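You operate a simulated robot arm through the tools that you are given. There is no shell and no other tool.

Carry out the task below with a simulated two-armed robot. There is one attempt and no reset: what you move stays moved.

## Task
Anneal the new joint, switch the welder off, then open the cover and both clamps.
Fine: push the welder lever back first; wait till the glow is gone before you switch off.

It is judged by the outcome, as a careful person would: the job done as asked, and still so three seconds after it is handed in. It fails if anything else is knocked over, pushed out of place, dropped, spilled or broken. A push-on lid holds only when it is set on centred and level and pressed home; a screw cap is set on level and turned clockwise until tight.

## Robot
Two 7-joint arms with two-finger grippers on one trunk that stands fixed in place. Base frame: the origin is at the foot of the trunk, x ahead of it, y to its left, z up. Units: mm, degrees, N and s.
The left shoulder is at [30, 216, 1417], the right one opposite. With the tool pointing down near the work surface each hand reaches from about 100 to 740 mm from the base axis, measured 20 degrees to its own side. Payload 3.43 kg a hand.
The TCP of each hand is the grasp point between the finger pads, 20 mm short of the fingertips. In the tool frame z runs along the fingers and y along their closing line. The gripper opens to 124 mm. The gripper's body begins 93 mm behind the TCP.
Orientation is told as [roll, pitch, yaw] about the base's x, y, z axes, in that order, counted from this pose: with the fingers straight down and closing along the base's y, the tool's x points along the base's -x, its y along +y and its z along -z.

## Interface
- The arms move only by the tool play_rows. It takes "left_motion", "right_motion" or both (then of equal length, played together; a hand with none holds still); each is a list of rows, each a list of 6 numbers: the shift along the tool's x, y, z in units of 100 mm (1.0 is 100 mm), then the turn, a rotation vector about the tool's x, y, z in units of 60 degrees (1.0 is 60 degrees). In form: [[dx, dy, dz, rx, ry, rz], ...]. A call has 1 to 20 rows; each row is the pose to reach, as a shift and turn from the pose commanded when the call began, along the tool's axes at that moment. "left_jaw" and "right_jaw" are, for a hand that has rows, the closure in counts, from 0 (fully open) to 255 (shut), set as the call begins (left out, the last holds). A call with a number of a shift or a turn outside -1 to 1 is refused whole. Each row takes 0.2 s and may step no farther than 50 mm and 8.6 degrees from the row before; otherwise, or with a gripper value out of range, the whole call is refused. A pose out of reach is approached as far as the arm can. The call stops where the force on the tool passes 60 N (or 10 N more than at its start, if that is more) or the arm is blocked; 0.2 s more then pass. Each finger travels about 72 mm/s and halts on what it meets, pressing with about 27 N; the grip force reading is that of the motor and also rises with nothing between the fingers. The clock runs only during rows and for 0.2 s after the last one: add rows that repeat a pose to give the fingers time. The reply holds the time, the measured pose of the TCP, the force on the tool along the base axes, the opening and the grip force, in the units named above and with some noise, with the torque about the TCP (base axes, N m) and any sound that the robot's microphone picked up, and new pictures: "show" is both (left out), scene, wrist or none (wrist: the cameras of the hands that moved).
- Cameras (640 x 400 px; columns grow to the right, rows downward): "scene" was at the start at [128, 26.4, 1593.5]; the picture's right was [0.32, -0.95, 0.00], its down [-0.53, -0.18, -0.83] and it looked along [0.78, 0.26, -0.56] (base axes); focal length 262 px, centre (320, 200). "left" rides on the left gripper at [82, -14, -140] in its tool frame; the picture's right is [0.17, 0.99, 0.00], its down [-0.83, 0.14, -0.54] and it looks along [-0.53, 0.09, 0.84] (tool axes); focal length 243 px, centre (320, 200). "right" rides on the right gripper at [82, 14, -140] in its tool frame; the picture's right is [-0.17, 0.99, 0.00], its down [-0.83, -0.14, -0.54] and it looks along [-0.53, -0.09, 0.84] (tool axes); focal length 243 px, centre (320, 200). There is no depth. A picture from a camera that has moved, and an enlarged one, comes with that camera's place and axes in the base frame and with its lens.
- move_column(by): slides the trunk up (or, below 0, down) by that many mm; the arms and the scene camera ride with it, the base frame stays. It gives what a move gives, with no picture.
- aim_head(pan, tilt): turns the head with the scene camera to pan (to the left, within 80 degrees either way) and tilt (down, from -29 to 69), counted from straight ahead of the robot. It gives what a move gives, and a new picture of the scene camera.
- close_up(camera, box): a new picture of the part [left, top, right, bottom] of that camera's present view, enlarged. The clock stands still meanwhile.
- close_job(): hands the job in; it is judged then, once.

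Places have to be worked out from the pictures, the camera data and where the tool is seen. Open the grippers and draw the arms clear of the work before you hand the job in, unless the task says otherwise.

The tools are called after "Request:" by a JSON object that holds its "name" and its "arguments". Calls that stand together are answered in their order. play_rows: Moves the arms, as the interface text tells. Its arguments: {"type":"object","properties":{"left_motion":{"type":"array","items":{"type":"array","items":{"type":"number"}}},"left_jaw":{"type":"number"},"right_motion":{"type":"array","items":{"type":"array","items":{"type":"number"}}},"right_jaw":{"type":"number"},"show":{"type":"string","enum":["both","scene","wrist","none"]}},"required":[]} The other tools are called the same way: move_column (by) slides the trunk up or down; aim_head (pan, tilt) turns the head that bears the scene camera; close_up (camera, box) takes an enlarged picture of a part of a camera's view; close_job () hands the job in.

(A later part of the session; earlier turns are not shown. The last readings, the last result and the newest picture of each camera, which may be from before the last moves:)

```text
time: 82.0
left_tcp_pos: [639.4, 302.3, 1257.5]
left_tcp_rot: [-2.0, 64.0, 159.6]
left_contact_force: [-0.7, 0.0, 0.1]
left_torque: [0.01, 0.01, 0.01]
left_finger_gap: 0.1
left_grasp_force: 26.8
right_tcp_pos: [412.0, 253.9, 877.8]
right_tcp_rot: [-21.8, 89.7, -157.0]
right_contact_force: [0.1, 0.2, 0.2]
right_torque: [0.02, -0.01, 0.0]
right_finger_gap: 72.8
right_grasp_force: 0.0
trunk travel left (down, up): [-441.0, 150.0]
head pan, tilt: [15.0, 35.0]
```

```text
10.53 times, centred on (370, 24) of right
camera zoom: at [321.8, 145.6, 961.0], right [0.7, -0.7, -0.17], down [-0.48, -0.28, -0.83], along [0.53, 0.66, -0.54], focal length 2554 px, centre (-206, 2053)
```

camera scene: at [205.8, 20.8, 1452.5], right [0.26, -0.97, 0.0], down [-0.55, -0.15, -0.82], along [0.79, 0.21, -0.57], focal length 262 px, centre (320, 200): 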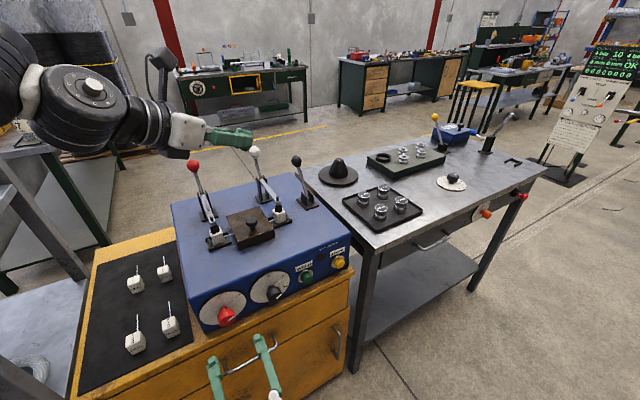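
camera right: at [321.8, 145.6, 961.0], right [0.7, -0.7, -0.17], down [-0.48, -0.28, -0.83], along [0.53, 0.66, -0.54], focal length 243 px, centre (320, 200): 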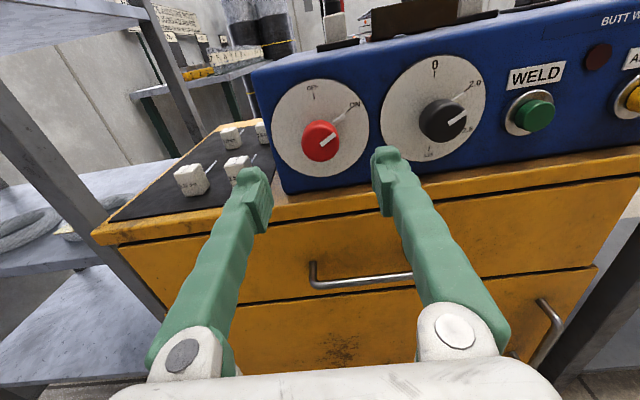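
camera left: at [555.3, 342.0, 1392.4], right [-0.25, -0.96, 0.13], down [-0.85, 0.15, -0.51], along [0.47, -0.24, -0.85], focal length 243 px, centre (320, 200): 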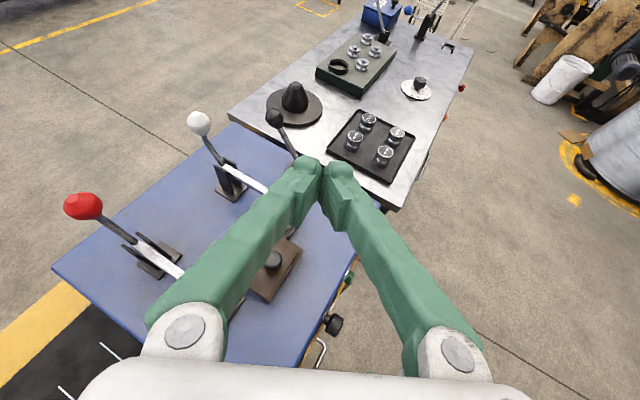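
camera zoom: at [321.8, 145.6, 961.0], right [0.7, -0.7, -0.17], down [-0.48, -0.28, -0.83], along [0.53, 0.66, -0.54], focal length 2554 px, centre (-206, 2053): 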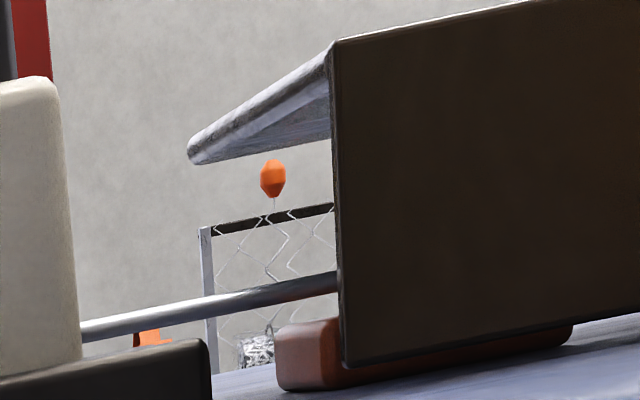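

The dot is a balloon-like object in the background, not the joint. I slide right again to the spot from which the glow was seen before, using the time for cooling.

Request:
{"name": "play_rows", "arguments": {"right_motion": [[0, 0.25, 0, 0, 0, 0], [0, 0.5, 0, 0, 0, 0], [0, 0.75, 0, 0, 0, 0], [0, 1.0, 0, 0, 0, 0]], "show": "none"}}

Request:
{"name": "play_rows", "arguments": {"right_motion": [[0, 0.25, 0, 0, 0, 0], [0, 0.5, 0, 0, 0, 0], [0, 0.75, 0, 0, 0, 0], [0, 1.0, 0, 0, 0, 0]], "show": "none"}}

Request:
{"name": "play_rows", "arguments": {"right_motion": [[0, 0.25, 0, 0, 0, 0], [0, 0.5, 0, 0, 0, 0], [0, 0.75, 0, 0, 0, 0], [0, 1.0, 0, 0, 0, 0]], "show": "wrist"}}

Request:
{"name": "close_up", "arguments": {"camera": "right", "box": [0, 0, 240, 150]}}

```text
time: 83.0
left_tcp_pos: [639.8, 301.6, 1256.4]
left_tcp_rot: [-2.2, 63.9, 159.6]
left_contact_force: [0.5, -0.5, 0.6]
left_torque: [-0.02, 0.0, -0.01]
left_finger_gap: 0.2
left_grasp_force: 27.1
right_tcp_pos: [482.5, 182.2, 880.4]
right_tcp_rot: [-36.7, 89.7, -171.8]
right_contact_force: [0.7, 0.0, 0.7]
right_torque: [0.01, 0.01, 0.02]
right_finger_gap: 73.0
right_grasp_force: 0.1
trunk travel left (down, up): [-441.0, 150.0]
head pan, tilt: [15.0, 35.0]
```

```text
time: 84.0
left_tcp_pos: [639.6, 300.5, 1256.7]
left_tcp_rot: [-2.2, 63.8, 159.5]
left_contact_force: [-0.3, -0.2, 0.0]
left_torque: [0.0, -0.03, 0.02]
left_finger_gap: 0.0
left_grasp_force: 27.5
right_tcp_pos: [554.3, 112.6, 878.7]
right_tcp_rot: [-28.0, 89.7, -163.1]
right_contact_force: [-0.2, 0.1, 0.5]
right_torque: [-0.01, 0.02, 0.0]
right_finger_gap: 73.1
right_grasp_force: 0.1
trunk travel left (down, up): [-441.0, 150.0]
head pan, tilt: [15.0, 35.0]
```

```text
time: 85.0
left_tcp_pos: [638.8, 302.1, 1256.4]
left_tcp_rot: [-2.2, 63.9, 159.4]
left_contact_force: [-0.2, 0.9, 0.5]
left_torque: [0.01, -0.01, 0.05]
left_finger_gap: 0.0
left_grasp_force: 27.3
right_tcp_pos: [624.1, 41.4, 879.2]
right_tcp_rot: [-26.6, 89.7, -161.6]
right_contact_force: [0.1, 0.4, 0.4]
right_torque: [0.01, -0.01, -0.02]
right_finger_gap: 73.1
right_grasp_force: 0.0
trunk travel left (down, up): [-441.0, 150.0]
head pan, tilt: [15.0, 35.0]
camera right: at [535.0, -66.4, 962.2], right [0.7, -0.7, -0.17], down [-0.48, -0.28, -0.83], along [0.53, 0.66, -0.54], focal length 243 px, centre (320, 200)
```

right: 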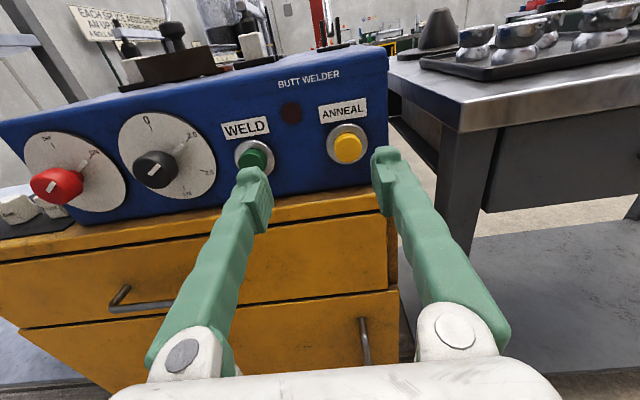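

```text
2.67 times, centred on (120, 75) of right
camera zoom: at [535.0, -66.4, 962.2], right [0.7, -0.7, -0.17], down [-0.48, -0.28, -0.83], along [0.53, 0.66, -0.54], focal length 647 px, centre (853, 533)
```

zoom: 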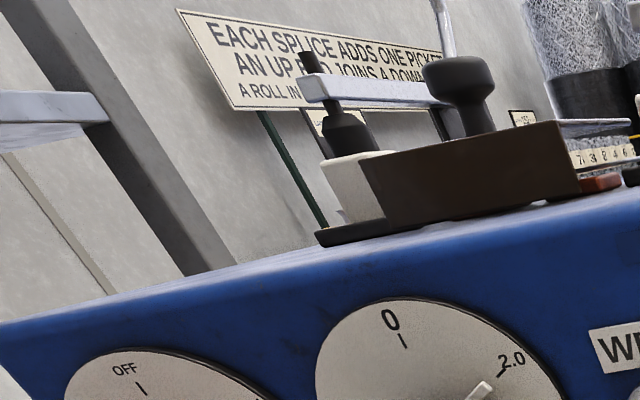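

No glow on the surface any more from here. I zoom in on the cover's right end to be sure.

Request:
{"name": "close_up", "arguments": {"camera": "right", "box": [195, 45, 255, 83]}}

Request:
{"name": "play_rows", "arguments": {"right_motion": [[0, 0, 0, 0, 0, 0], [0, 0, 0, 0, 0, 0], [0, 0, 0, 0, 0, 0], [0, 0, 0, 0, 0, 0], [0, 0, 0, 0, 0, 0], [0, 0, 0, 0, 0, 0], [0, 0, 0, 0, 0, 0], [0, 0, 0, 0, 0, 0], [0, 0, 0, 0, 0, 0], [0, 0, 0, 0, 0, 0]], "show": "none"}}

Request:
{"name": "close_up", "arguments": {"camera": "right", "box": [195, 45, 255, 83]}}

```text
10.53 times, centred on (225, 64) of right
camera zoom: at [535.0, -66.4, 962.2], right [0.7, -0.7, -0.17], down [-0.48, -0.28, -0.83], along [0.53, 0.66, -0.54], focal length 2554 px, centre (1320, 1632)
```

zoom: 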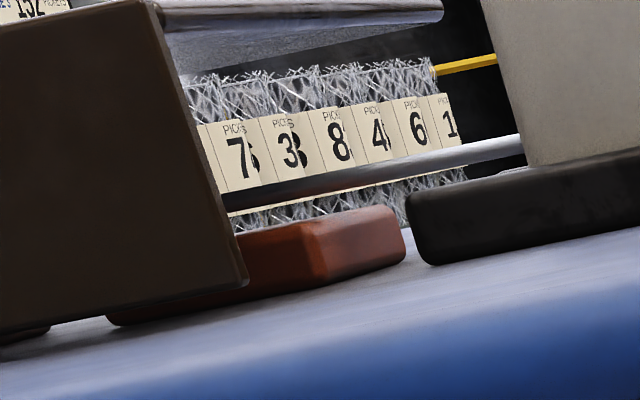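

```text
time: 87.2
left_tcp_pos: [639.8, 300.1, 1255.6]
left_tcp_rot: [-2.1, 63.9, 159.5]
left_contact_force: [-0.3, 0.0, 0.1]
left_torque: [0.0, 0.03, 0.01]
left_finger_gap: 0.0
left_grasp_force: 26.8
right_tcp_pos: [622.9, 41.2, 879.6]
right_tcp_rot: [-22.0, 89.7, -157.3]
right_contact_force: [-0.1, 0.2, 0.5]
right_torque: [0.04, 0.0, 0.0]
right_finger_gap: 73.4
right_grasp_force: 0.0
trunk travel left (down, up): [-441.0, 150.0]
head pan, tilt: [15.0, 35.0]
```

```text
10.53 times, centred on (225, 64) of right
camera zoom: at [534.6, -65.8, 962.4], right [0.7, -0.7, -0.17], down [-0.48, -0.28, -0.83], along [0.53, 0.66, -0.54], focal length 2554 px, centre (1320, 1632)
```

zoom: 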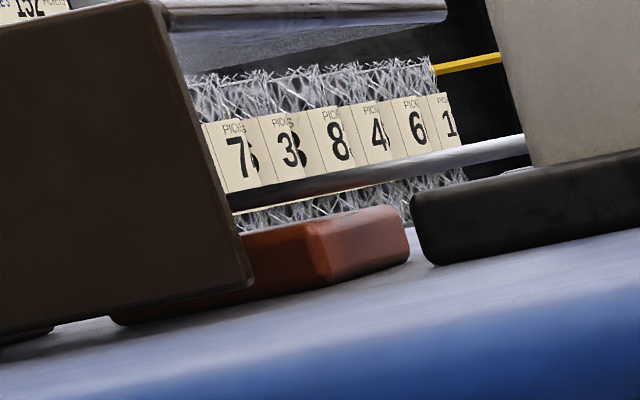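

No glow remains at the wire or on the plate beneath; I still add several seconds of margin while sliding back to the red switch.

Request:
{"name": "play_rows", "arguments": {"right_motion": [[0, -0.2, 0, 0, 0, 0], [0, -0.4, 0, 0, 0, 0], [0, -0.6, 0, 0, 0, 0], [0, -0.8, 0, 0, 0, 0], [0, -1.0, 0, 0, 0, 0], [0, -1.0, 0, 0, 0, 0], [0, -1.0, 0, 0, 0, 0], [0, -1.0, 0, 0, 0, 0], [0, -1.0, 0, 0, 0, 0], [0, -1.0, 0, 0, 0, 0], [0, -1.0, 0, 0, 0, 0], [0, -1.0, 0, 0, 0, 0], [0, -1.0, 0, 0, 0, 0], [0, -1.0, 0, 0, 0, 0]], "show": "none"}}

Request:
{"name": "play_rows", "arguments": {"right_motion": [[0, -0.2, 0, 0, 0, 0], [0, -0.4, 0, 0, 0, 0], [0, -0.6, 0, 0, 0, 0], [0, -0.8, 0, 0, 0, 0], [0, -1.0, 0, 0, 0, 0], [0, -1.0, 0, 0, 0, 0], [0, -1.0, 0, 0, 0, 0], [0, -1.0, 0, 0, 0, 0], [0, -1.0, 0, 0, 0, 0], [0, -1.0, 0, 0, 0, 0]], "show": "wrist"}}

Request:
{"name": "close_up", "arguments": {"camera": "right", "box": [190, 0, 430, 90]}}

Request:
{"name": "play_rows", "arguments": {"right_motion": [[0, -0.25, 0, 0, 0, 0], [0, -0.5, 0, 0, 0, 0], [0, -0.75, 0, 0, 0, 0], [0, -1.0, 0, 0, 0, 0]], "show": "both"}}

```text
time: 90.2
left_tcp_pos: [638.0, 300.8, 1257.8]
left_tcp_rot: [-2.1, 63.9, 159.5]
left_contact_force: [-0.1, -1.0, -0.4]
left_torque: [0.02, 0.03, 0.01]
left_finger_gap: 0.2
left_grasp_force: 27.2
right_tcp_pos: [550.5, 111.9, 878.4]
right_tcp_rot: [-22.2, 89.8, -157.3]
right_contact_force: [0.1, -0.1, 0.4]
right_torque: [0.0, -0.02, -0.01]
right_finger_gap: 72.7
right_grasp_force: 0.1
trunk travel left (down, up): [-441.0, 150.0]
head pan, tilt: [15.0, 35.0]
```

```text
time: 92.3
left_tcp_pos: [639.1, 302.3, 1256.0]
left_tcp_rot: [-2.1, 63.9, 159.5]
left_contact_force: [0.5, 0.2, 0.7]
left_torque: [-0.01, -0.02, 0.0]
left_finger_gap: 0.0
left_grasp_force: 26.7
right_tcp_pos: [481.2, 182.8, 878.7]
right_tcp_rot: [-22.5, 89.6, -157.6]
right_contact_force: [0.8, -0.2, -0.4]
right_torque: [0.01, 0.02, -0.02]
right_finger_gap: 72.8
right_grasp_force: 0.0
trunk travel left (down, up): [-441.0, 150.0]
head pan, tilt: [15.0, 35.0]
camera right: at [392.5, 75.0, 961.6], right [0.7, -0.7, -0.17], down [-0.48, -0.28, -0.83], along [0.53, 0.66, -0.54], focal length 243 px, centre (320, 200)
```

right: 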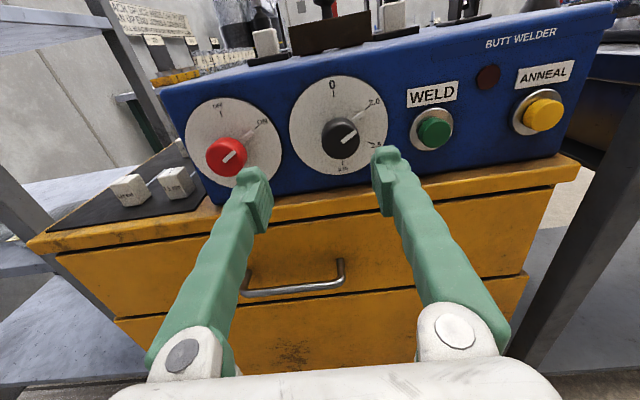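

```text
2.67 times, centred on (310, 45) of right
camera zoom: at [392.5, 75.0, 961.6], right [0.7, -0.7, -0.17], down [-0.48, -0.28, -0.83], along [0.53, 0.66, -0.54], focal length 647 px, centre (347, 613)
```

zoom: 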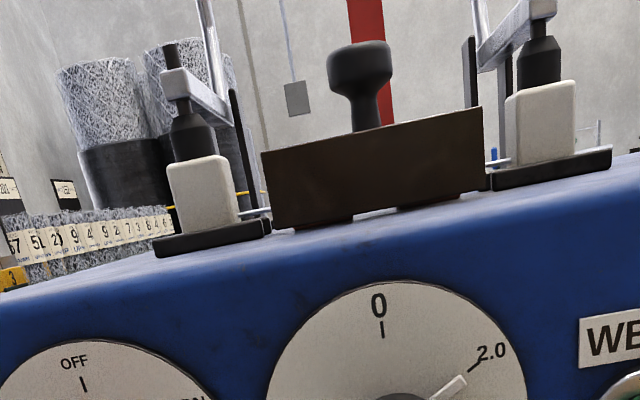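

```text
time: 93.3
left_tcp_pos: [639.6, 300.5, 1255.9]
left_tcp_rot: [-2.1, 63.9, 159.5]
left_contact_force: [-0.7, -0.4, 0.3]
left_torque: [-0.01, 0.02, -0.01]
left_finger_gap: 0.1
left_grasp_force: 26.7
right_tcp_pos: [409.8, 254.3, 879.0]
right_tcp_rot: [-11.2, 89.8, -146.3]
right_contact_force: [-0.2, -0.7, 0.6]
right_torque: [0.0, 0.02, -0.04]
right_finger_gap: 72.9
right_grasp_force: 0.0
trunk travel left (down, up): [-441.0, 150.0]
head pan, tilt: [15.0, 35.0]
camera scene: at [205.5, 21.5, 1452.6], right [0.26, -0.97, 0.0], down [-0.55, -0.15, -0.82], along [0.79, 0.21, -0.57], focal length 262 px, centre (320, 200)
camera right: at [320.4, 146.9, 961.6], right [0.69, -0.7, -0.17], down [-0.48, -0.28, -0.83], along [0.53, 0.66, -0.54], focal length 243 px, centre (320, 200)
```

scene: 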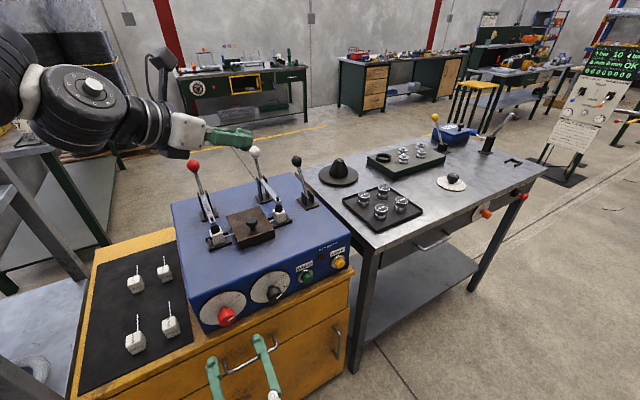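
right: 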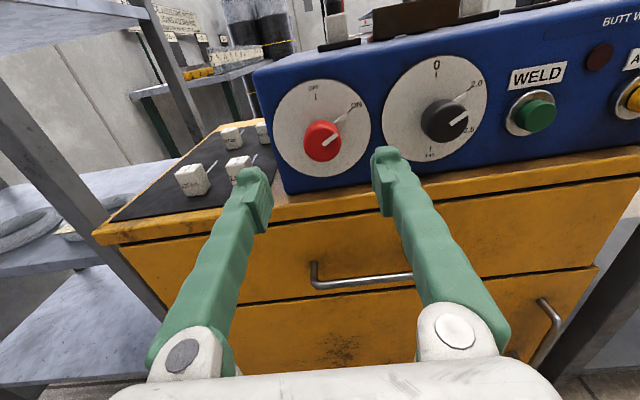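

No glow anywhere 13 s after the lamp went out. Stereo from the two last views puts the red knob's face at [481,325,879], straight ahead of the right hand, so I advance 96 mm to straddle it.

Request:
{"name": "play_rows", "arguments": {"right_motion": [[0, 0, 0.2, 0, 0, 0], [0, 0, 0.4, 0, 0, 0], [0, 0, 0.6, 0, 0, 0], [0, 0, 0.8, 0, 0, 0], [0, 0, 0.96, 0, 0, 0]], "show": "both"}}

Request:
{"name": "close_up", "arguments": {"camera": "right", "box": [200, 80, 440, 230]}}

```text
time: 94.5
left_tcp_pos: [639.6, 301.4, 1255.8]
left_tcp_rot: [-2.1, 63.9, 159.5]
left_contact_force: [0.1, -0.8, -0.2]
left_torque: [-0.01, 0.0, 0.01]
left_finger_gap: 0.0
left_grasp_force: 26.8
right_tcp_pos: [474.8, 319.8, 872.9]
right_tcp_rot: [6.4, 89.3, -128.5]
right_contact_force: [-0.1, 0.6, 0.9]
right_torque: [-0.01, 0.0, -0.01]
right_finger_gap: 72.7
right_grasp_force: 0.0
trunk travel left (down, up): [-441.0, 150.0]
head pan, tilt: [15.0, 35.0]
camera scene: at [205.9, 20.9, 1452.5], right [0.26, -0.97, 0.0], down [-0.55, -0.15, -0.82], along [0.79, 0.21, -0.57], focal length 262 px, centre (320, 200)
camera right: at [386.7, 212.6, 957.1], right [0.7, -0.7, -0.16], down [-0.49, -0.29, -0.82], along [0.53, 0.65, -0.54], focal length 243 px, centre (320, 200)
```

scene: 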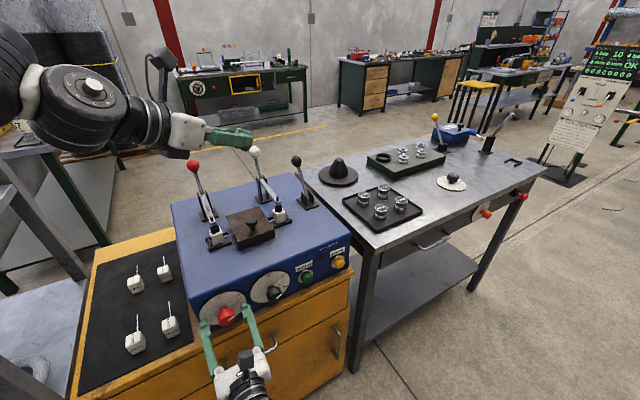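
right: 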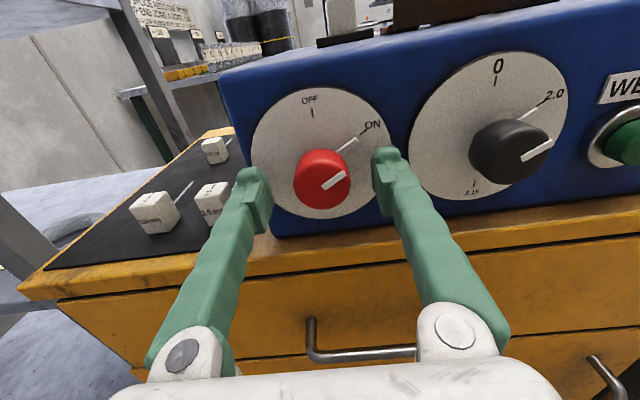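

```text
2.67 times, centred on (320, 155) of right
camera zoom: at [386.7, 212.6, 957.1], right [0.7, -0.7, -0.16], down [-0.49, -0.29, -0.82], along [0.53, 0.65, -0.54], focal length 647 px, centre (320, 320)
```

zoom: 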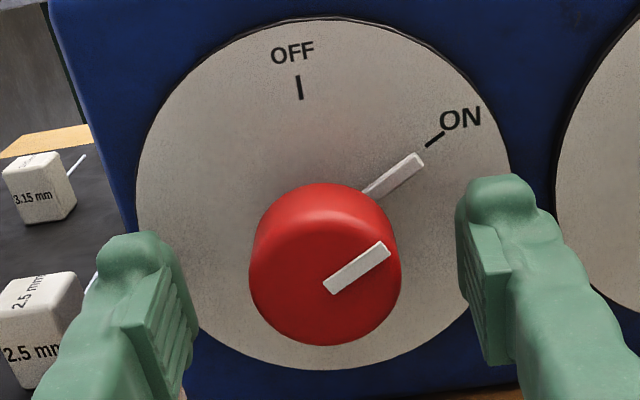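

Well centred; I advance 6 mm, raise 4 mm and close on the knob.

Request:
{"name": "play_rows", "arguments": {"right_motion": [[0.04, 0, 0.06, 0, 0, 0], [0.04, 0, 0.06, 0, 0, 0], [0.04, 0, 0.06, 0, 0, 0]], "show": "none"}}

Request:
{"name": "play_rows", "arguments": {"right_motion": [[0, 0, 0, 0, 0, 0], [0, 0, 0, 0, 0, 0], [0, 0, 0, 0, 0, 0], [0, 0, 0, 0, 0, 0], [0, 0, 0, 0, 0, 0]], "right_jaw": 255, "show": "wrist"}}

```text
time: 95.3
left_tcp_pos: [640.3, 301.6, 1256.5]
left_tcp_rot: [-2.0, 63.9, 159.5]
left_contact_force: [0.1, -0.7, 0.4]
left_torque: [0.04, 0.0, 0.03]
left_finger_gap: 0.2
left_grasp_force: 26.8
right_tcp_pos: [478.7, 320.2, 869.9]
right_tcp_rot: [19.6, 88.7, -115.5]
right_contact_force: [-0.2, -0.5, -0.6]
right_torque: [0.01, 0.01, -0.01]
right_finger_gap: 72.9
right_grasp_force: 0.0
trunk travel left (down, up): [-441.0, 150.0]
head pan, tilt: [15.0, 35.0]
```

```text
time: 96.5
left_tcp_pos: [637.7, 302.1, 1257.0]
left_tcp_rot: [-2.1, 63.9, 159.7]
left_contact_force: [-1.1, -0.1, -1.1]
left_torque: [-0.02, -0.02, 0.03]
left_finger_gap: 0.0
left_grasp_force: 27.1
right_tcp_pos: [479.3, 320.0, 870.9]
right_tcp_rot: [31.2, 88.8, -103.7]
right_contact_force: [-19.6, 2.7, -12.2]
right_torque: [-0.08, -0.05, 0.19]
right_finger_gap: 36.6
right_grasp_force: 45.3
trunk travel left (down, up): [-441.0, 150.0]
head pan, tilt: [15.0, 35.0]
camera right: at [390.5, 214.1, 956.0], right [0.7, -0.7, -0.15], down [-0.48, -0.3, -0.82], along [0.53, 0.65, -0.55], focal length 243 px, centre (320, 200)
```

right: 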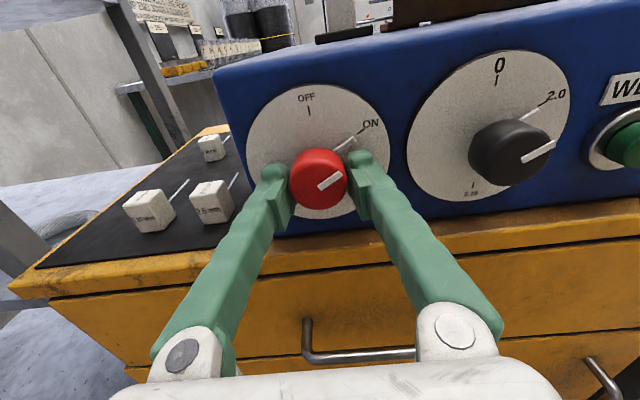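

The fingers hold the knob (gap 37 mm). I turn it counter-clockwise, as seen from the front, by 60° toward OFF.

Request:
{"name": "play_rows", "arguments": {"right_motion": [[0.0, 0.008, 0, 0, 0, -0.125], [0.003, 0.015, 0, 0, 0, -0.25], [0.006, 0.023, 0, 0, 0, -0.375], [0.009, 0.03, 0, 0, 0, -0.5], [0.014, 0.037, 0, 0, 0, -0.625], [0.018, 0.043, 0, 0, 0, -0.75], [0.024, 0.048, 0, 0, 0, -0.875], [0.03, 0.052, 0, 0, 0, -1.0], [0.03, 0.052, 0, 0, 0, -1.0]], "show": "wrist"}}

Request:
{"name": "close_up", "arguments": {"camera": "scene", "box": [180, 260, 300, 340]}}

```text
time: 98.3
left_tcp_pos: [639.7, 304.9, 1255.5]
left_tcp_rot: [-1.6, 64.0, 159.8]
left_contact_force: [0.2, 0.4, -0.1]
left_torque: [-0.01, -0.02, 0.0]
left_finger_gap: 0.0
left_grasp_force: 26.8
right_tcp_pos: [486.1, 322.4, 875.4]
right_tcp_rot: [88.0, 34.0, -45.2]
right_contact_force: [1.5, 32.8, -9.8]
right_torque: [-0.48, 0.31, -1.14]
right_finger_gap: 31.9
right_grasp_force: 45.3
trunk travel left (down, up): [-441.0, 150.0]
head pan, tilt: [15.0, 35.0]
stopped in row 8 (right hand): the force on the tool passed its limit at 81 N (the readings are from after the stop); the commanded pose is now the measured one
camera right: at [346.6, 267.2, 937.3], right [0.51, -0.47, 0.72], down [0.05, -0.82, -0.57], along [0.86, 0.32, -0.39], focal length 243 px, centre (320, 200)
```

right: 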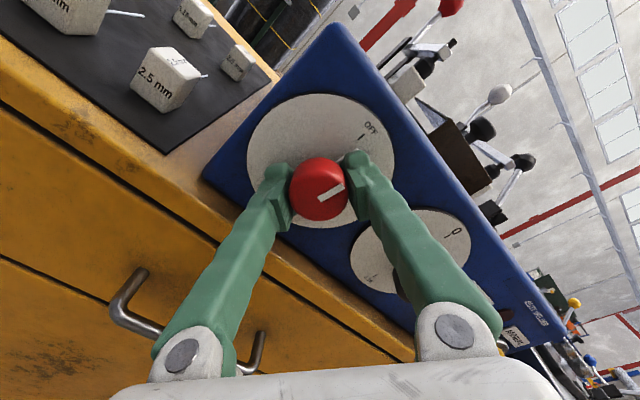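

```text
5.00 times, centred on (240, 300) of scene
camera zoom: at [206.6, 26.1, 1452.8], right [0.26, -0.97, 0.0], down [-0.55, -0.15, -0.82], along [0.79, 0.21, -0.57], focal length 1307 px, centre (720, -300)
```

zoom: 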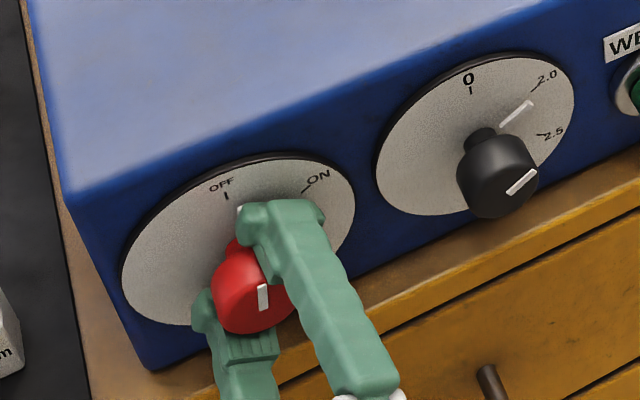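

The turn stopped on force close to OFF. I open the fingers and look at the pointer.

Request:
{"name": "play_rows", "arguments": {"right_motion": [[0, 0, 0, 0, 0, 0], [0, 0, 0, 0, 0, 0], [0, 0, 0, 0, 0, 0]], "right_jaw": 140, "show": "wrist"}}

Request:
{"name": "close_up", "arguments": {"camera": "right", "box": [220, 80, 420, 240]}}

Request:
{"name": "close_up", "arguments": {"camera": "scene", "box": [180, 260, 300, 340]}}

```text
time: 99.1
left_tcp_pos: [637.8, 300.2, 1256.9]
left_tcp_rot: [-2.3, 63.9, 159.4]
left_contact_force: [-0.1, -0.1, -0.4]
left_torque: [0.0, 0.0, 0.0]
left_finger_gap: 0.1
left_grasp_force: 27.4
right_tcp_pos: [486.5, 318.6, 878.8]
right_tcp_rot: [88.6, 34.2, -45.2]
right_contact_force: [0.2, -0.2, 0.4]
right_torque: [0.02, 0.01, -0.02]
right_finger_gap: 56.1
right_grasp_force: 0.0
trunk travel left (down, up): [-441.0, 150.0]
head pan, tilt: [15.0, 35.0]
camera right: at [346.4, 262.8, 938.8], right [0.5, -0.47, 0.72], down [0.05, -0.82, -0.57], along [0.86, 0.32, -0.39], focal length 243 px, centre (320, 200)
```

right: 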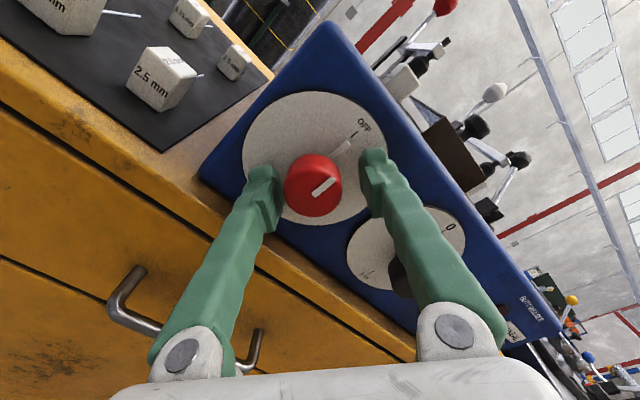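

```text
2.50 times, centred on (320, 160) of right
camera zoom: at [346.4, 262.8, 938.8], right [0.5, -0.47, 0.72], down [0.05, -0.82, -0.57], along [0.86, 0.32, -0.39], focal length 606 px, centre (320, 300)
```

zoom: 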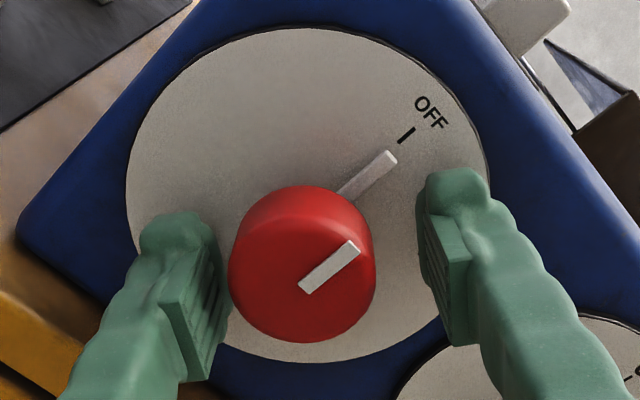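

```text
5.00 times, centred on (240, 300) of scene
camera zoom: at [205.3, 19.7, 1452.7], right [0.26, -0.97, 0.0], down [-0.55, -0.15, -0.82], along [0.79, 0.21, -0.57], focal length 1307 px, centre (720, -300)
```

zoom: 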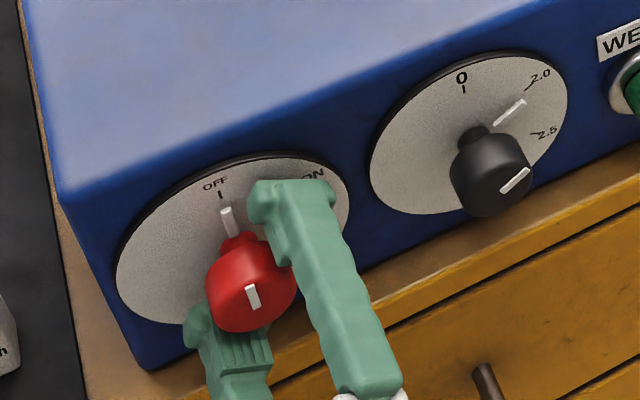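

The pointer stands at OFF, after settling by itself on release. I withdraw straight back and turn the hand level again to verify.

Request:
{"name": "play_rows", "arguments": {"right_motion": [[0, 0, -0.25, 0, 0, 0], [0, 0, -0.5, 0, 0, 0], [0, 0, -0.75, 0, 0, 0], [0, 0, -0.97, 0, 0, 0]], "show": "none"}}

Request:
{"name": "play_rows", "arguments": {"right_motion": [[0, 0, 0, 0, 0, 0.125], [0, 0, 0, 0, 0, 0.25], [0, 0, 0, 0, 0, 0.375], [0, 0, 0, 0, 0, 0.5], [0, 0, 0, 0, 0, 0.625], [0, 0, 0, 0, 0, 0.75], [0, 0, 0, 0, 0, 0.875], [0, 0, 0, 0, 0, 0.95]], "show": "wrist"}}

Request:
{"name": "close_up", "arguments": {"camera": "right", "box": [220, 60, 420, 185]}}

Request:
{"name": "close_up", "arguments": {"camera": "scene", "box": [180, 260, 300, 340]}}

```text
time: 100.1
left_tcp_pos: [639.3, 299.6, 1256.5]
left_tcp_rot: [-2.2, 64.0, 159.3]
left_contact_force: [-0.3, -0.2, 0.6]
left_torque: [0.01, -0.02, 0.05]
left_finger_gap: 0.2
left_grasp_force: 26.7
right_tcp_pos: [466.0, 277.9, 871.2]
right_tcp_rot: [88.7, 34.3, -45.5]
right_contact_force: [-0.7, -0.7, 0.2]
right_torque: [-0.01, 0.01, 0.0]
right_finger_gap: 55.9
right_grasp_force: 0.0
right hand out of reach, approached as far as the arm can: row 2, 3, 4
trunk travel left (down, up): [-441.0, 150.0]
head pan, tilt: [15.0, 35.0]
```

```text
time: 101.9
left_tcp_pos: [638.9, 301.1, 1256.5]
left_tcp_rot: [-2.0, 63.9, 159.5]
left_contact_force: [-0.1, 0.2, 0.1]
left_torque: [-0.01, -0.02, -0.04]
left_finger_gap: 0.0
left_grasp_force: 26.9
right_tcp_pos: [460.0, 283.9, 869.0]
right_tcp_rot: [-49.1, 88.2, 176.6]
right_contact_force: [0.0, 0.3, 0.8]
right_torque: [0.03, 0.02, -0.02]
right_finger_gap: 55.7
right_grasp_force: 0.1
trunk travel left (down, up): [-441.0, 150.0]
head pan, tilt: [15.0, 35.0]
camera right: at [374.5, 175.6, 953.8], right [0.7, -0.69, -0.19], down [-0.5, -0.29, -0.82], along [0.51, 0.67, -0.55], focal length 243 px, centre (320, 200)
```

right: 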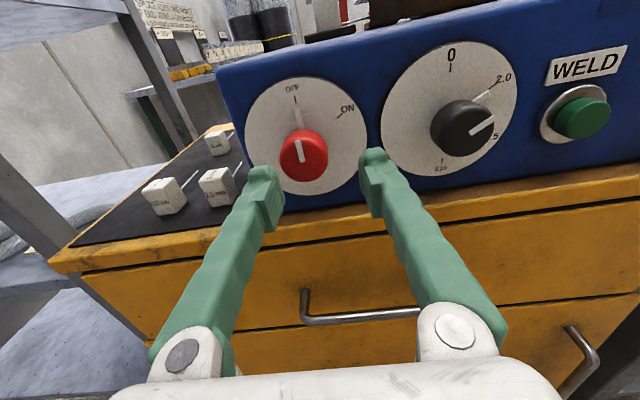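

```text
3.20 times, centred on (320, 122) of right
camera zoom: at [374.5, 175.6, 953.8], right [0.7, -0.69, -0.19], down [-0.5, -0.29, -0.82], along [0.51, 0.67, -0.55], focal length 776 px, centre (320, 448)
```

zoom: 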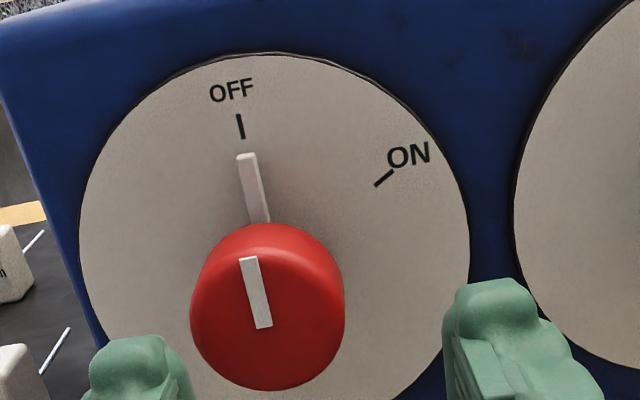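

```text
5.00 times, centred on (240, 300) of scene
camera zoom: at [205.6, 20.9, 1452.6], right [0.26, -0.97, 0.0], down [-0.55, -0.15, -0.82], along [0.79, 0.21, -0.57], focal length 1307 px, centre (720, -300)
```

zoom: 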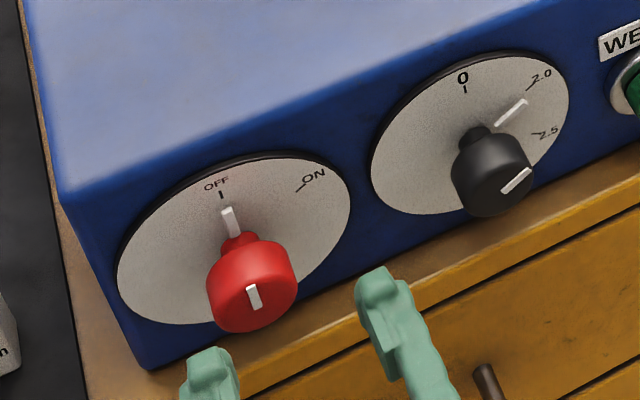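

The switch points exactly to OFF. For the cover I measured: lid front edge at u_back≈682, back (hinge) edge ≈804, knob cap centre ≈[672,331,1010]; it hinges at the back. I turn the left hand to point nearly straight down with its closing line along the machine's width.

Request:
{"name": "play_rows", "arguments": {"left_motion": [[0.01, -0.02, 0.01, 0.068, -0.074, -0.086], [0.01, -0.03, 0.03, 0.137, -0.147, -0.172], [0.02, -0.05, 0.04, 0.205, -0.221, -0.258], [0.03, -0.06, 0.06, 0.273, -0.294, -0.344], [0.03, -0.08, 0.07, 0.342, -0.368, -0.431], [0.04, -0.1, 0.08, 0.41, -0.441, -0.517], [0.05, -0.11, 0.1, 0.478, -0.515, -0.603], [0.05, -0.13, 0.11, 0.546, -0.588, -0.689], [0.06, -0.14, 0.13, 0.615, -0.662, -0.775], [0.067, -0.16, 0.14, 0.683, -0.735, -0.861]], "left_jaw": 120, "show": "both"}}

```text
time: 104.1
left_tcp_pos: [608.3, 361.5, 1218.9]
left_tcp_rot: [1.9, 14.8, -134.2]
left_contact_force: [0.2, 0.3, 0.0]
left_torque: [-0.06, 0.0, 0.0]
left_finger_gap: 65.5
left_grasp_force: 0.2
left hand out of reach, approached as far as the arm can: row 8, 9, 10
right_tcp_pos: [459.7, 284.4, 868.4]
right_tcp_rot: [-47.2, 88.3, 178.5]
right_contact_force: [-0.1, -0.2, -0.3]
right_torque: [0.01, 0.01, -0.01]
right_finger_gap: 55.5
right_grasp_force: 0.1
trunk travel left (down, up): [-441.0, 150.0]
head pan, tilt: [15.0, 35.0]
camera scene: at [206.5, 21.5, 1452.4], right [0.26, -0.97, 0.0], down [-0.55, -0.15, -0.82], along [0.79, 0.21, -0.57], focal length 262 px, centre (320, 200)
camera left: at [625.4, 406.2, 1373.1], right [0.81, -0.58, 0.07], down [-0.57, -0.76, 0.31], along [-0.13, -0.3, -0.95], focal length 243 px, centre (320, 200)
```

scene: 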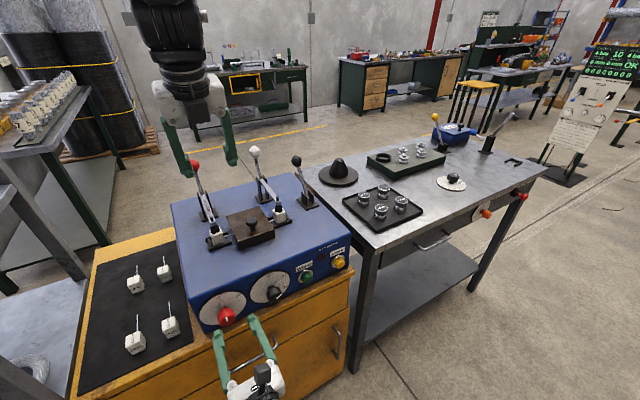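
left: 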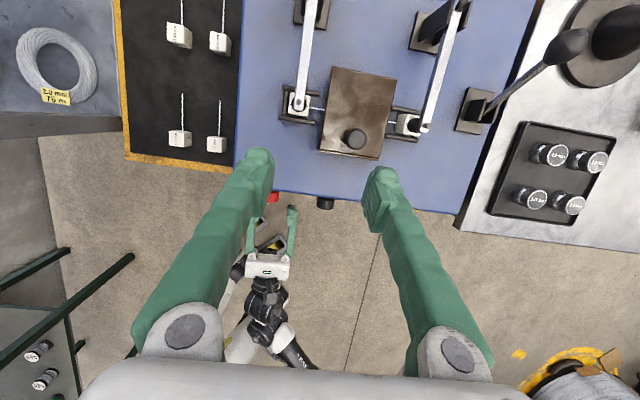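

Orientation reached but a bit left of target. I move toward the point above the knob.

Request:
{"name": "play_rows", "arguments": {"left_motion": [[0.06, 0.17, 0.02, 0, 0, 0], [0.12, 0.33, 0.03, 0, 0, 0], [0.17, 0.5, 0.05, 0, 0, 0], [0.23, 0.66, 0.06, 0, 0, 0]], "show": "wrist"}}

```text
time: 105.1
left_tcp_pos: [618.5, 370.9, 1196.1]
left_tcp_rot: [0.6, 14.9, -134.5]
left_contact_force: [0.5, -0.2, 1.3]
left_torque: [0.02, -0.03, 0.01]
left_finger_gap: 65.6
left_grasp_force: 0.0
left hand out of reach, approached as far as the arm can: row 1, 2, 3, 4
right_tcp_pos: [459.9, 284.9, 869.1]
right_tcp_rot: [-47.7, 88.3, 177.9]
right_contact_force: [-0.6, 0.3, -0.4]
right_torque: [-0.02, -0.01, -0.02]
right_finger_gap: 55.8
right_grasp_force: 0.1
trunk travel left (down, up): [-441.0, 150.0]
head pan, tilt: [15.0, 35.0]
camera left: at [637.9, 413.5, 1351.4], right [0.81, -0.58, 0.05], down [-0.56, -0.77, 0.31], along [-0.14, -0.28, -0.95], focal length 243 px, centre (320, 200)
```

left: 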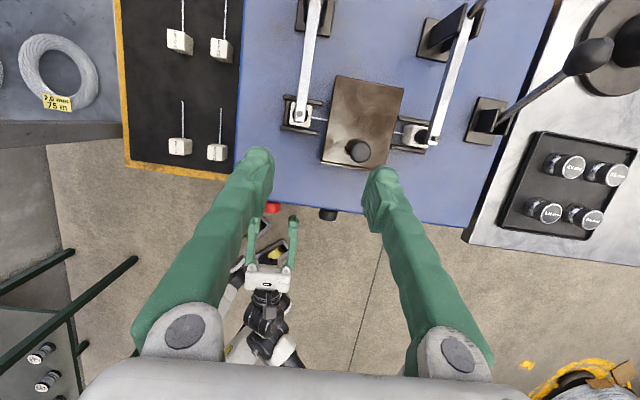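

The arm is limited at this height; the knob lies lower and further forward, so I try descending first (the fingers stay above the clamp arm here) and then shifting.

Request:
{"name": "play_rows", "arguments": {"left_motion": [[0.05, 0.05, 0.22, 0, 0, 0], [0.1, 0.1, 0.44, 0, 0, 0], [0.15, 0.15, 0.66, 0, 0, 0]], "show": "none"}}

Request:
{"name": "play_rows", "arguments": {"left_motion": [[0.06, 0.17, 0.02, 0, 0, 0], [0.12, 0.33, 0.03, 0, 0, 0], [0.17, 0.5, 0.05, 0, 0, 0]], "show": "both"}}

```text
time: 105.9
left_tcp_pos: [653.4, 383.8, 1134.7]
left_tcp_rot: [0.3, 14.8, -134.4]
left_contact_force: [0.4, 0.9, -0.5]
left_torque: [0.03, 0.04, -0.02]
left_finger_gap: 65.4
left_grasp_force: 0.1
right_tcp_pos: [458.9, 285.1, 868.9]
right_tcp_rot: [-47.4, 88.1, 178.3]
right_contact_force: [0.1, 0.5, -0.1]
right_torque: [0.05, 0.0, 0.0]
right_finger_gap: 56.0
right_grasp_force: 0.0
trunk travel left (down, up): [-441.0, 150.0]
head pan, tilt: [15.0, 35.0]
```

```text
time: 106.7
left_tcp_pos: [668.8, 382.9, 1128.7]
left_tcp_rot: [0.6, 14.9, -134.4]
left_contact_force: [0.5, 0.2, 0.5]
left_torque: [0.0, 0.01, -0.01]
left_finger_gap: 65.7
left_grasp_force: 0.0
left hand out of reach, approached as far as the arm can: row 1, 2, 3
right_tcp_pos: [459.8, 283.9, 870.1]
right_tcp_rot: [-48.2, 88.3, 177.4]
right_contact_force: [-0.5, 0.1, -0.1]
right_torque: [-0.01, -0.01, -0.01]
right_finger_gap: 55.9
right_grasp_force: 0.1
trunk travel left (down, up): [-441.0, 150.0]
head pan, tilt: [15.0, 35.0]
camera scene: at [205.7, 20.7, 1452.6], right [0.26, -0.97, 0.0], down [-0.55, -0.15, -0.82], along [0.79, 0.21, -0.57], focal length 262 px, centre (320, 200)
camera left: at [687.9, 424.9, 1284.5], right [0.81, -0.58, 0.05], down [-0.56, -0.77, 0.31], along [-0.14, -0.28, -0.95], focal length 243 px, centre (320, 200)
```

scene: 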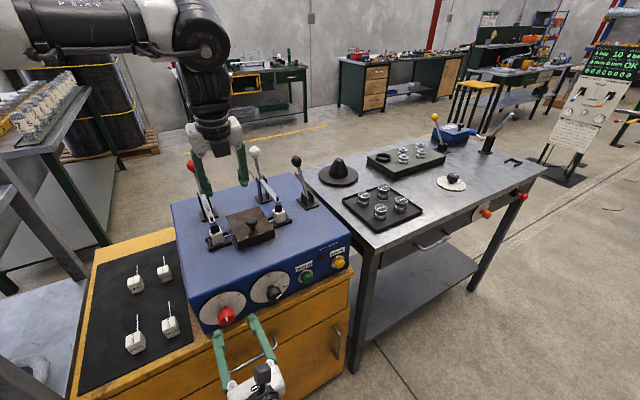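
left: 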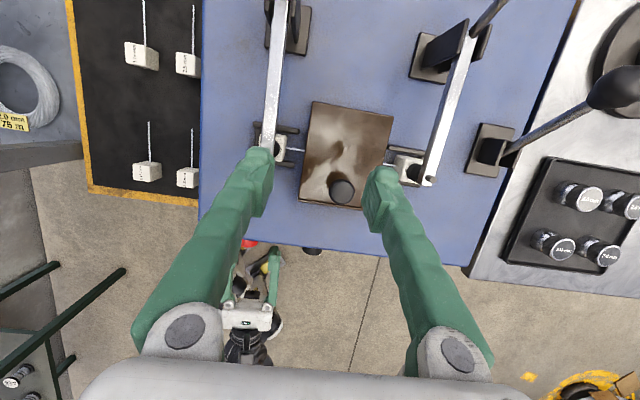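

The limit acts on the wrist's y, so I tilt the hand past vertical (wrist toward the back), which puts the wrist in its allowed range while the fingers come over the knob.

Request:
{"name": "play_rows", "arguments": {"left_motion": [[-0.08, 0.1, -0.02, 0, -0.1, 0], [-0.17, 0.2, -0.04, 0, -0.2, 0], [-0.25, 0.3, -0.06, 0, -0.3, 0], [-0.335, 0.389, -0.09, 0, -0.4, 0]], "show": "wrist"}}

```text
time: 107.7
left_tcp_pos: [620.8, 346.4, 1110.0]
left_tcp_rot: [1.1, -9.1, -134.7]
left_contact_force: [0.2, 0.4, -0.1]
left_torque: [0.01, 0.04, 0.0]
left_finger_gap: 65.5
left_grasp_force: 0.0
left hand out of reach, approached as far as the arm can: row 1, 2, 3, 4
right_tcp_pos: [459.4, 285.4, 869.1]
right_tcp_rot: [-47.8, 88.2, 177.8]
right_contact_force: [0.7, 0.4, -0.1]
right_torque: [-0.01, 0.0, 0.0]
right_finger_gap: 55.8
right_grasp_force: 0.1
trunk travel left (down, up): [-441.0, 150.0]
head pan, tilt: [15.0, 35.0]
camera left: at [681.4, 431.6, 1234.3], right [0.82, -0.57, -0.01], down [-0.42, -0.61, 0.66], along [-0.39, -0.54, -0.75], focal length 243 px, centre (320, 200)
```

left: 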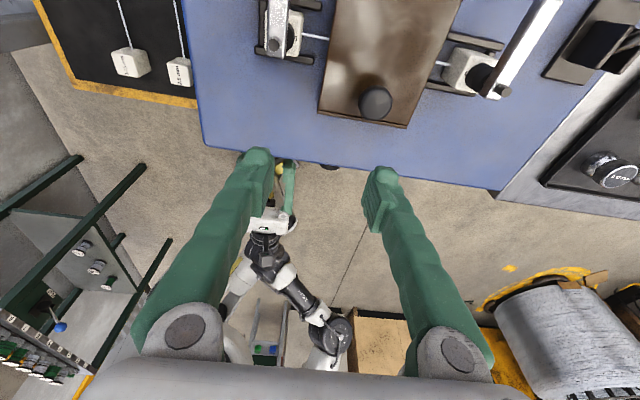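

Request:
{"name": "play_rows", "arguments": {"left_motion": [[0.1, 0.15, 0.12, 0, 0, 0], [0.2, 0.31, 0.24, 0, 0, 0], [0.307, 0.46, 0.356, 0, 0, 0]], "show": "wrist"}}

```text
time: 108.5
left_tcp_pos: [631.9, 344.6, 1067.2]
left_tcp_rot: [0.6, -9.1, -134.5]
left_contact_force: [0.4, -0.8, 0.9]
left_torque: [0.01, 0.01, -0.04]
left_finger_gap: 65.6
left_grasp_force: 0.1
left hand out of reach, approached as far as the arm can: row 1, 2, 3
right_tcp_pos: [459.4, 285.2, 869.5]
right_tcp_rot: [-47.9, 88.3, 177.8]
right_contact_force: [0.5, -0.2, -0.1]
right_torque: [-0.02, -0.01, 0.02]
right_finger_gap: 55.7
right_grasp_force: 0.2
trunk travel left (down, up): [-441.0, 150.0]
head pan, tilt: [15.0, 35.0]
camera left: at [691.6, 430.1, 1193.0], right [0.82, -0.57, -0.02], down [-0.42, -0.62, 0.66], along [-0.39, -0.54, -0.75], focal length 243 px, centre (320, 200)
```

left: 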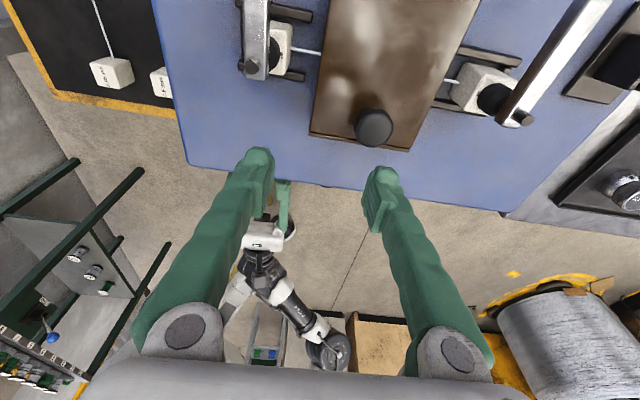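

Close, but limited along the width. A 15–20° smaller yaw is still fine for the knob, so I rotate by that while shifting the rest.

Request:
{"name": "play_rows", "arguments": {"left_motion": [[0.05, 0.1, 0.01, 0, 0.06, 0.08], [0.1, 0.2, 0.02, 0, 0.12, 0.16], [0.14, 0.3, 0.03, 0, 0.18, 0.24], [0.19, 0.38, 0.04, 0, 0.23, 0.32], [0.19, 0.38, 0.04, 0, 0.23, 0.32]], "show": "wrist"}}

```text
time: 109.7
left_tcp_pos: [667.2, 333.6, 1059.7]
left_tcp_rot: [1.2, 5.3, -153.5]
left_contact_force: [-0.2, 0.7, 0.6]
left_torque: [0.0, -0.01, -0.01]
left_finger_gap: 65.6
left_grasp_force: 0.1
left hand out of reach, approached as far as the arm can: row 1, 2, 3, 4, 5
right_tcp_pos: [459.0, 284.2, 869.5]
right_tcp_rot: [-48.0, 88.3, 177.7]
right_contact_force: [-0.3, -0.1, -0.7]
right_torque: [-0.01, 0.01, 0.01]
right_finger_gap: 55.6
right_grasp_force: 0.0
trunk travel left (down, up): [-441.0, 150.0]
head pan, tilt: [15.0, 35.0]
camera left: at [720.1, 379.6, 1206.1], right [0.58, -0.81, 0.04], down [-0.73, -0.5, 0.47], along [-0.36, -0.3, -0.88], focal length 243 px, centre (320, 200)
```

left: 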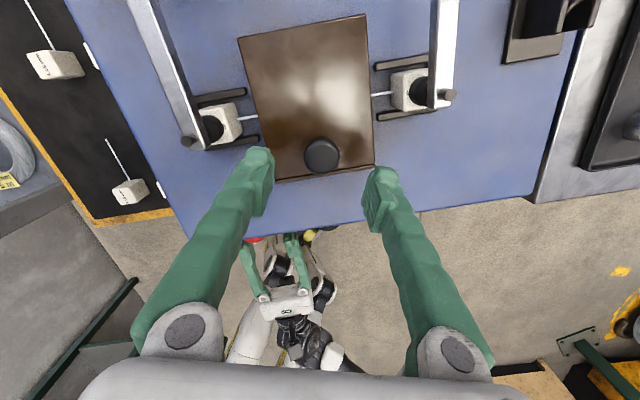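

The knob is now centred between the fingers. I descend 48 mm to straddle it.

Request:
{"name": "play_rows", "arguments": {"left_motion": [[0, 0, 0.16, 0, 0, 0], [0, 0, 0.32, 0, 0, 0], [0, 0, 0.47, 0, 0, 0], [0, 0, 0.47, 0, 0, 0]], "show": "wrist"}}

Request:
{"name": "close_up", "arguments": {"camera": "scene", "box": [190, 160, 320, 260]}}

```text
time: 110.7
left_tcp_pos: [671.6, 333.8, 1011.9]
left_tcp_rot: [1.0, 5.0, -153.5]
left_contact_force: [-0.2, -0.1, -0.1]
left_torque: [0.02, 0.02, 0.03]
left_finger_gap: 65.9
left_grasp_force: 0.0
right_tcp_pos: [458.1, 283.9, 869.6]
right_tcp_rot: [-48.0, 88.4, 177.7]
right_contact_force: [-0.1, 0.0, 0.0]
right_torque: [0.04, 0.02, 0.0]
right_finger_gap: 55.9
right_grasp_force: 0.3
trunk travel left (down, up): [-441.0, 150.0]
head pan, tilt: [15.0, 35.0]
camera left: at [725.2, 380.9, 1158.5], right [0.59, -0.81, 0.03], down [-0.72, -0.51, 0.47], along [-0.36, -0.3, -0.88], focal length 243 px, centre (320, 200)
```

left: 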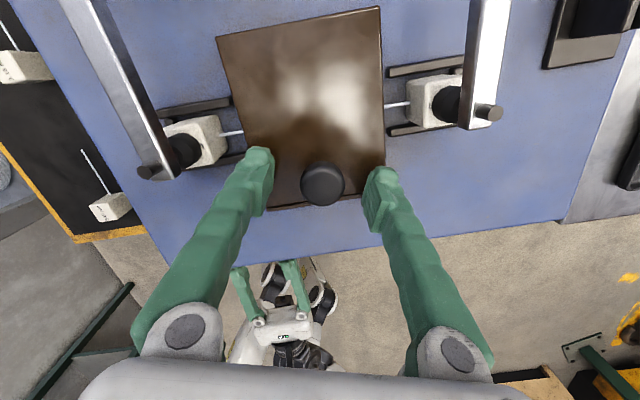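

```text
4.00 times, centred on (255, 210) of scene
camera zoom: at [205.6, 20.8, 1452.6], right [0.26, -0.97, 0.0], down [-0.55, -0.15, -0.82], along [0.79, 0.21, -0.57], focal length 1046 px, centre (580, 160)
```

zoom: 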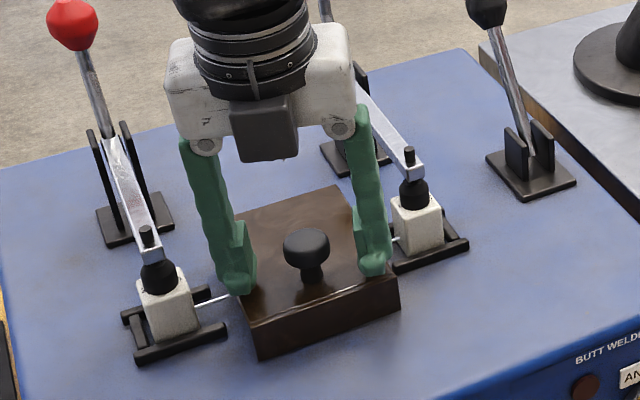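

The fingers straddle the knob. I close them on it.

Request:
{"name": "play_rows", "arguments": {"left_motion": [[0, 0, 0, 0, 0, 0], [0, 0, 0, 0, 0, 0], [0, 0, 0, 0, 0, 0], [0, 0, 0, 0, 0, 0]], "left_jaw": 255, "show": "wrist"}}

```text
time: 111.7
left_tcp_pos: [671.9, 333.9, 1011.5]
left_tcp_rot: [1.0, 4.9, -153.6]
left_contact_force: [3.2, -4.1, -2.1]
left_torque: [-0.04, 0.12, -0.05]
left_finger_gap: 24.0
left_grasp_force: 45.2
right_tcp_pos: [460.0, 284.5, 868.3]
right_tcp_rot: [-48.5, 88.3, 177.3]
right_contact_force: [-0.7, -0.3, -0.4]
right_torque: [-0.02, -0.03, -0.01]
right_finger_gap: 56.2
right_grasp_force: 0.1
trunk travel left (down, up): [-441.0, 150.0]
head pan, tilt: [15.0, 35.0]
camera left: at [726.0, 380.2, 1158.3], right [0.59, -0.81, 0.03], down [-0.73, -0.51, 0.47], along [-0.36, -0.3, -0.88], focal length 243 px, centre (320, 200)
```

left: 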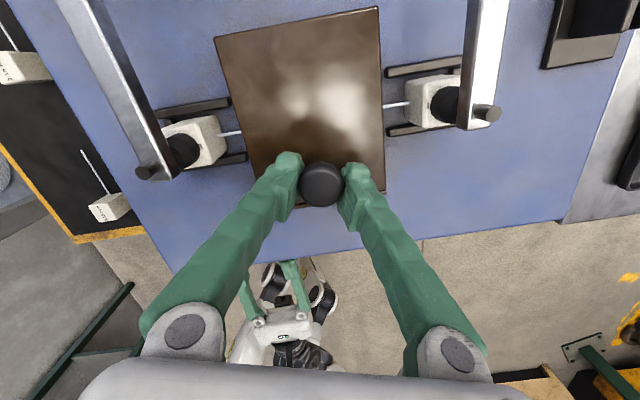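

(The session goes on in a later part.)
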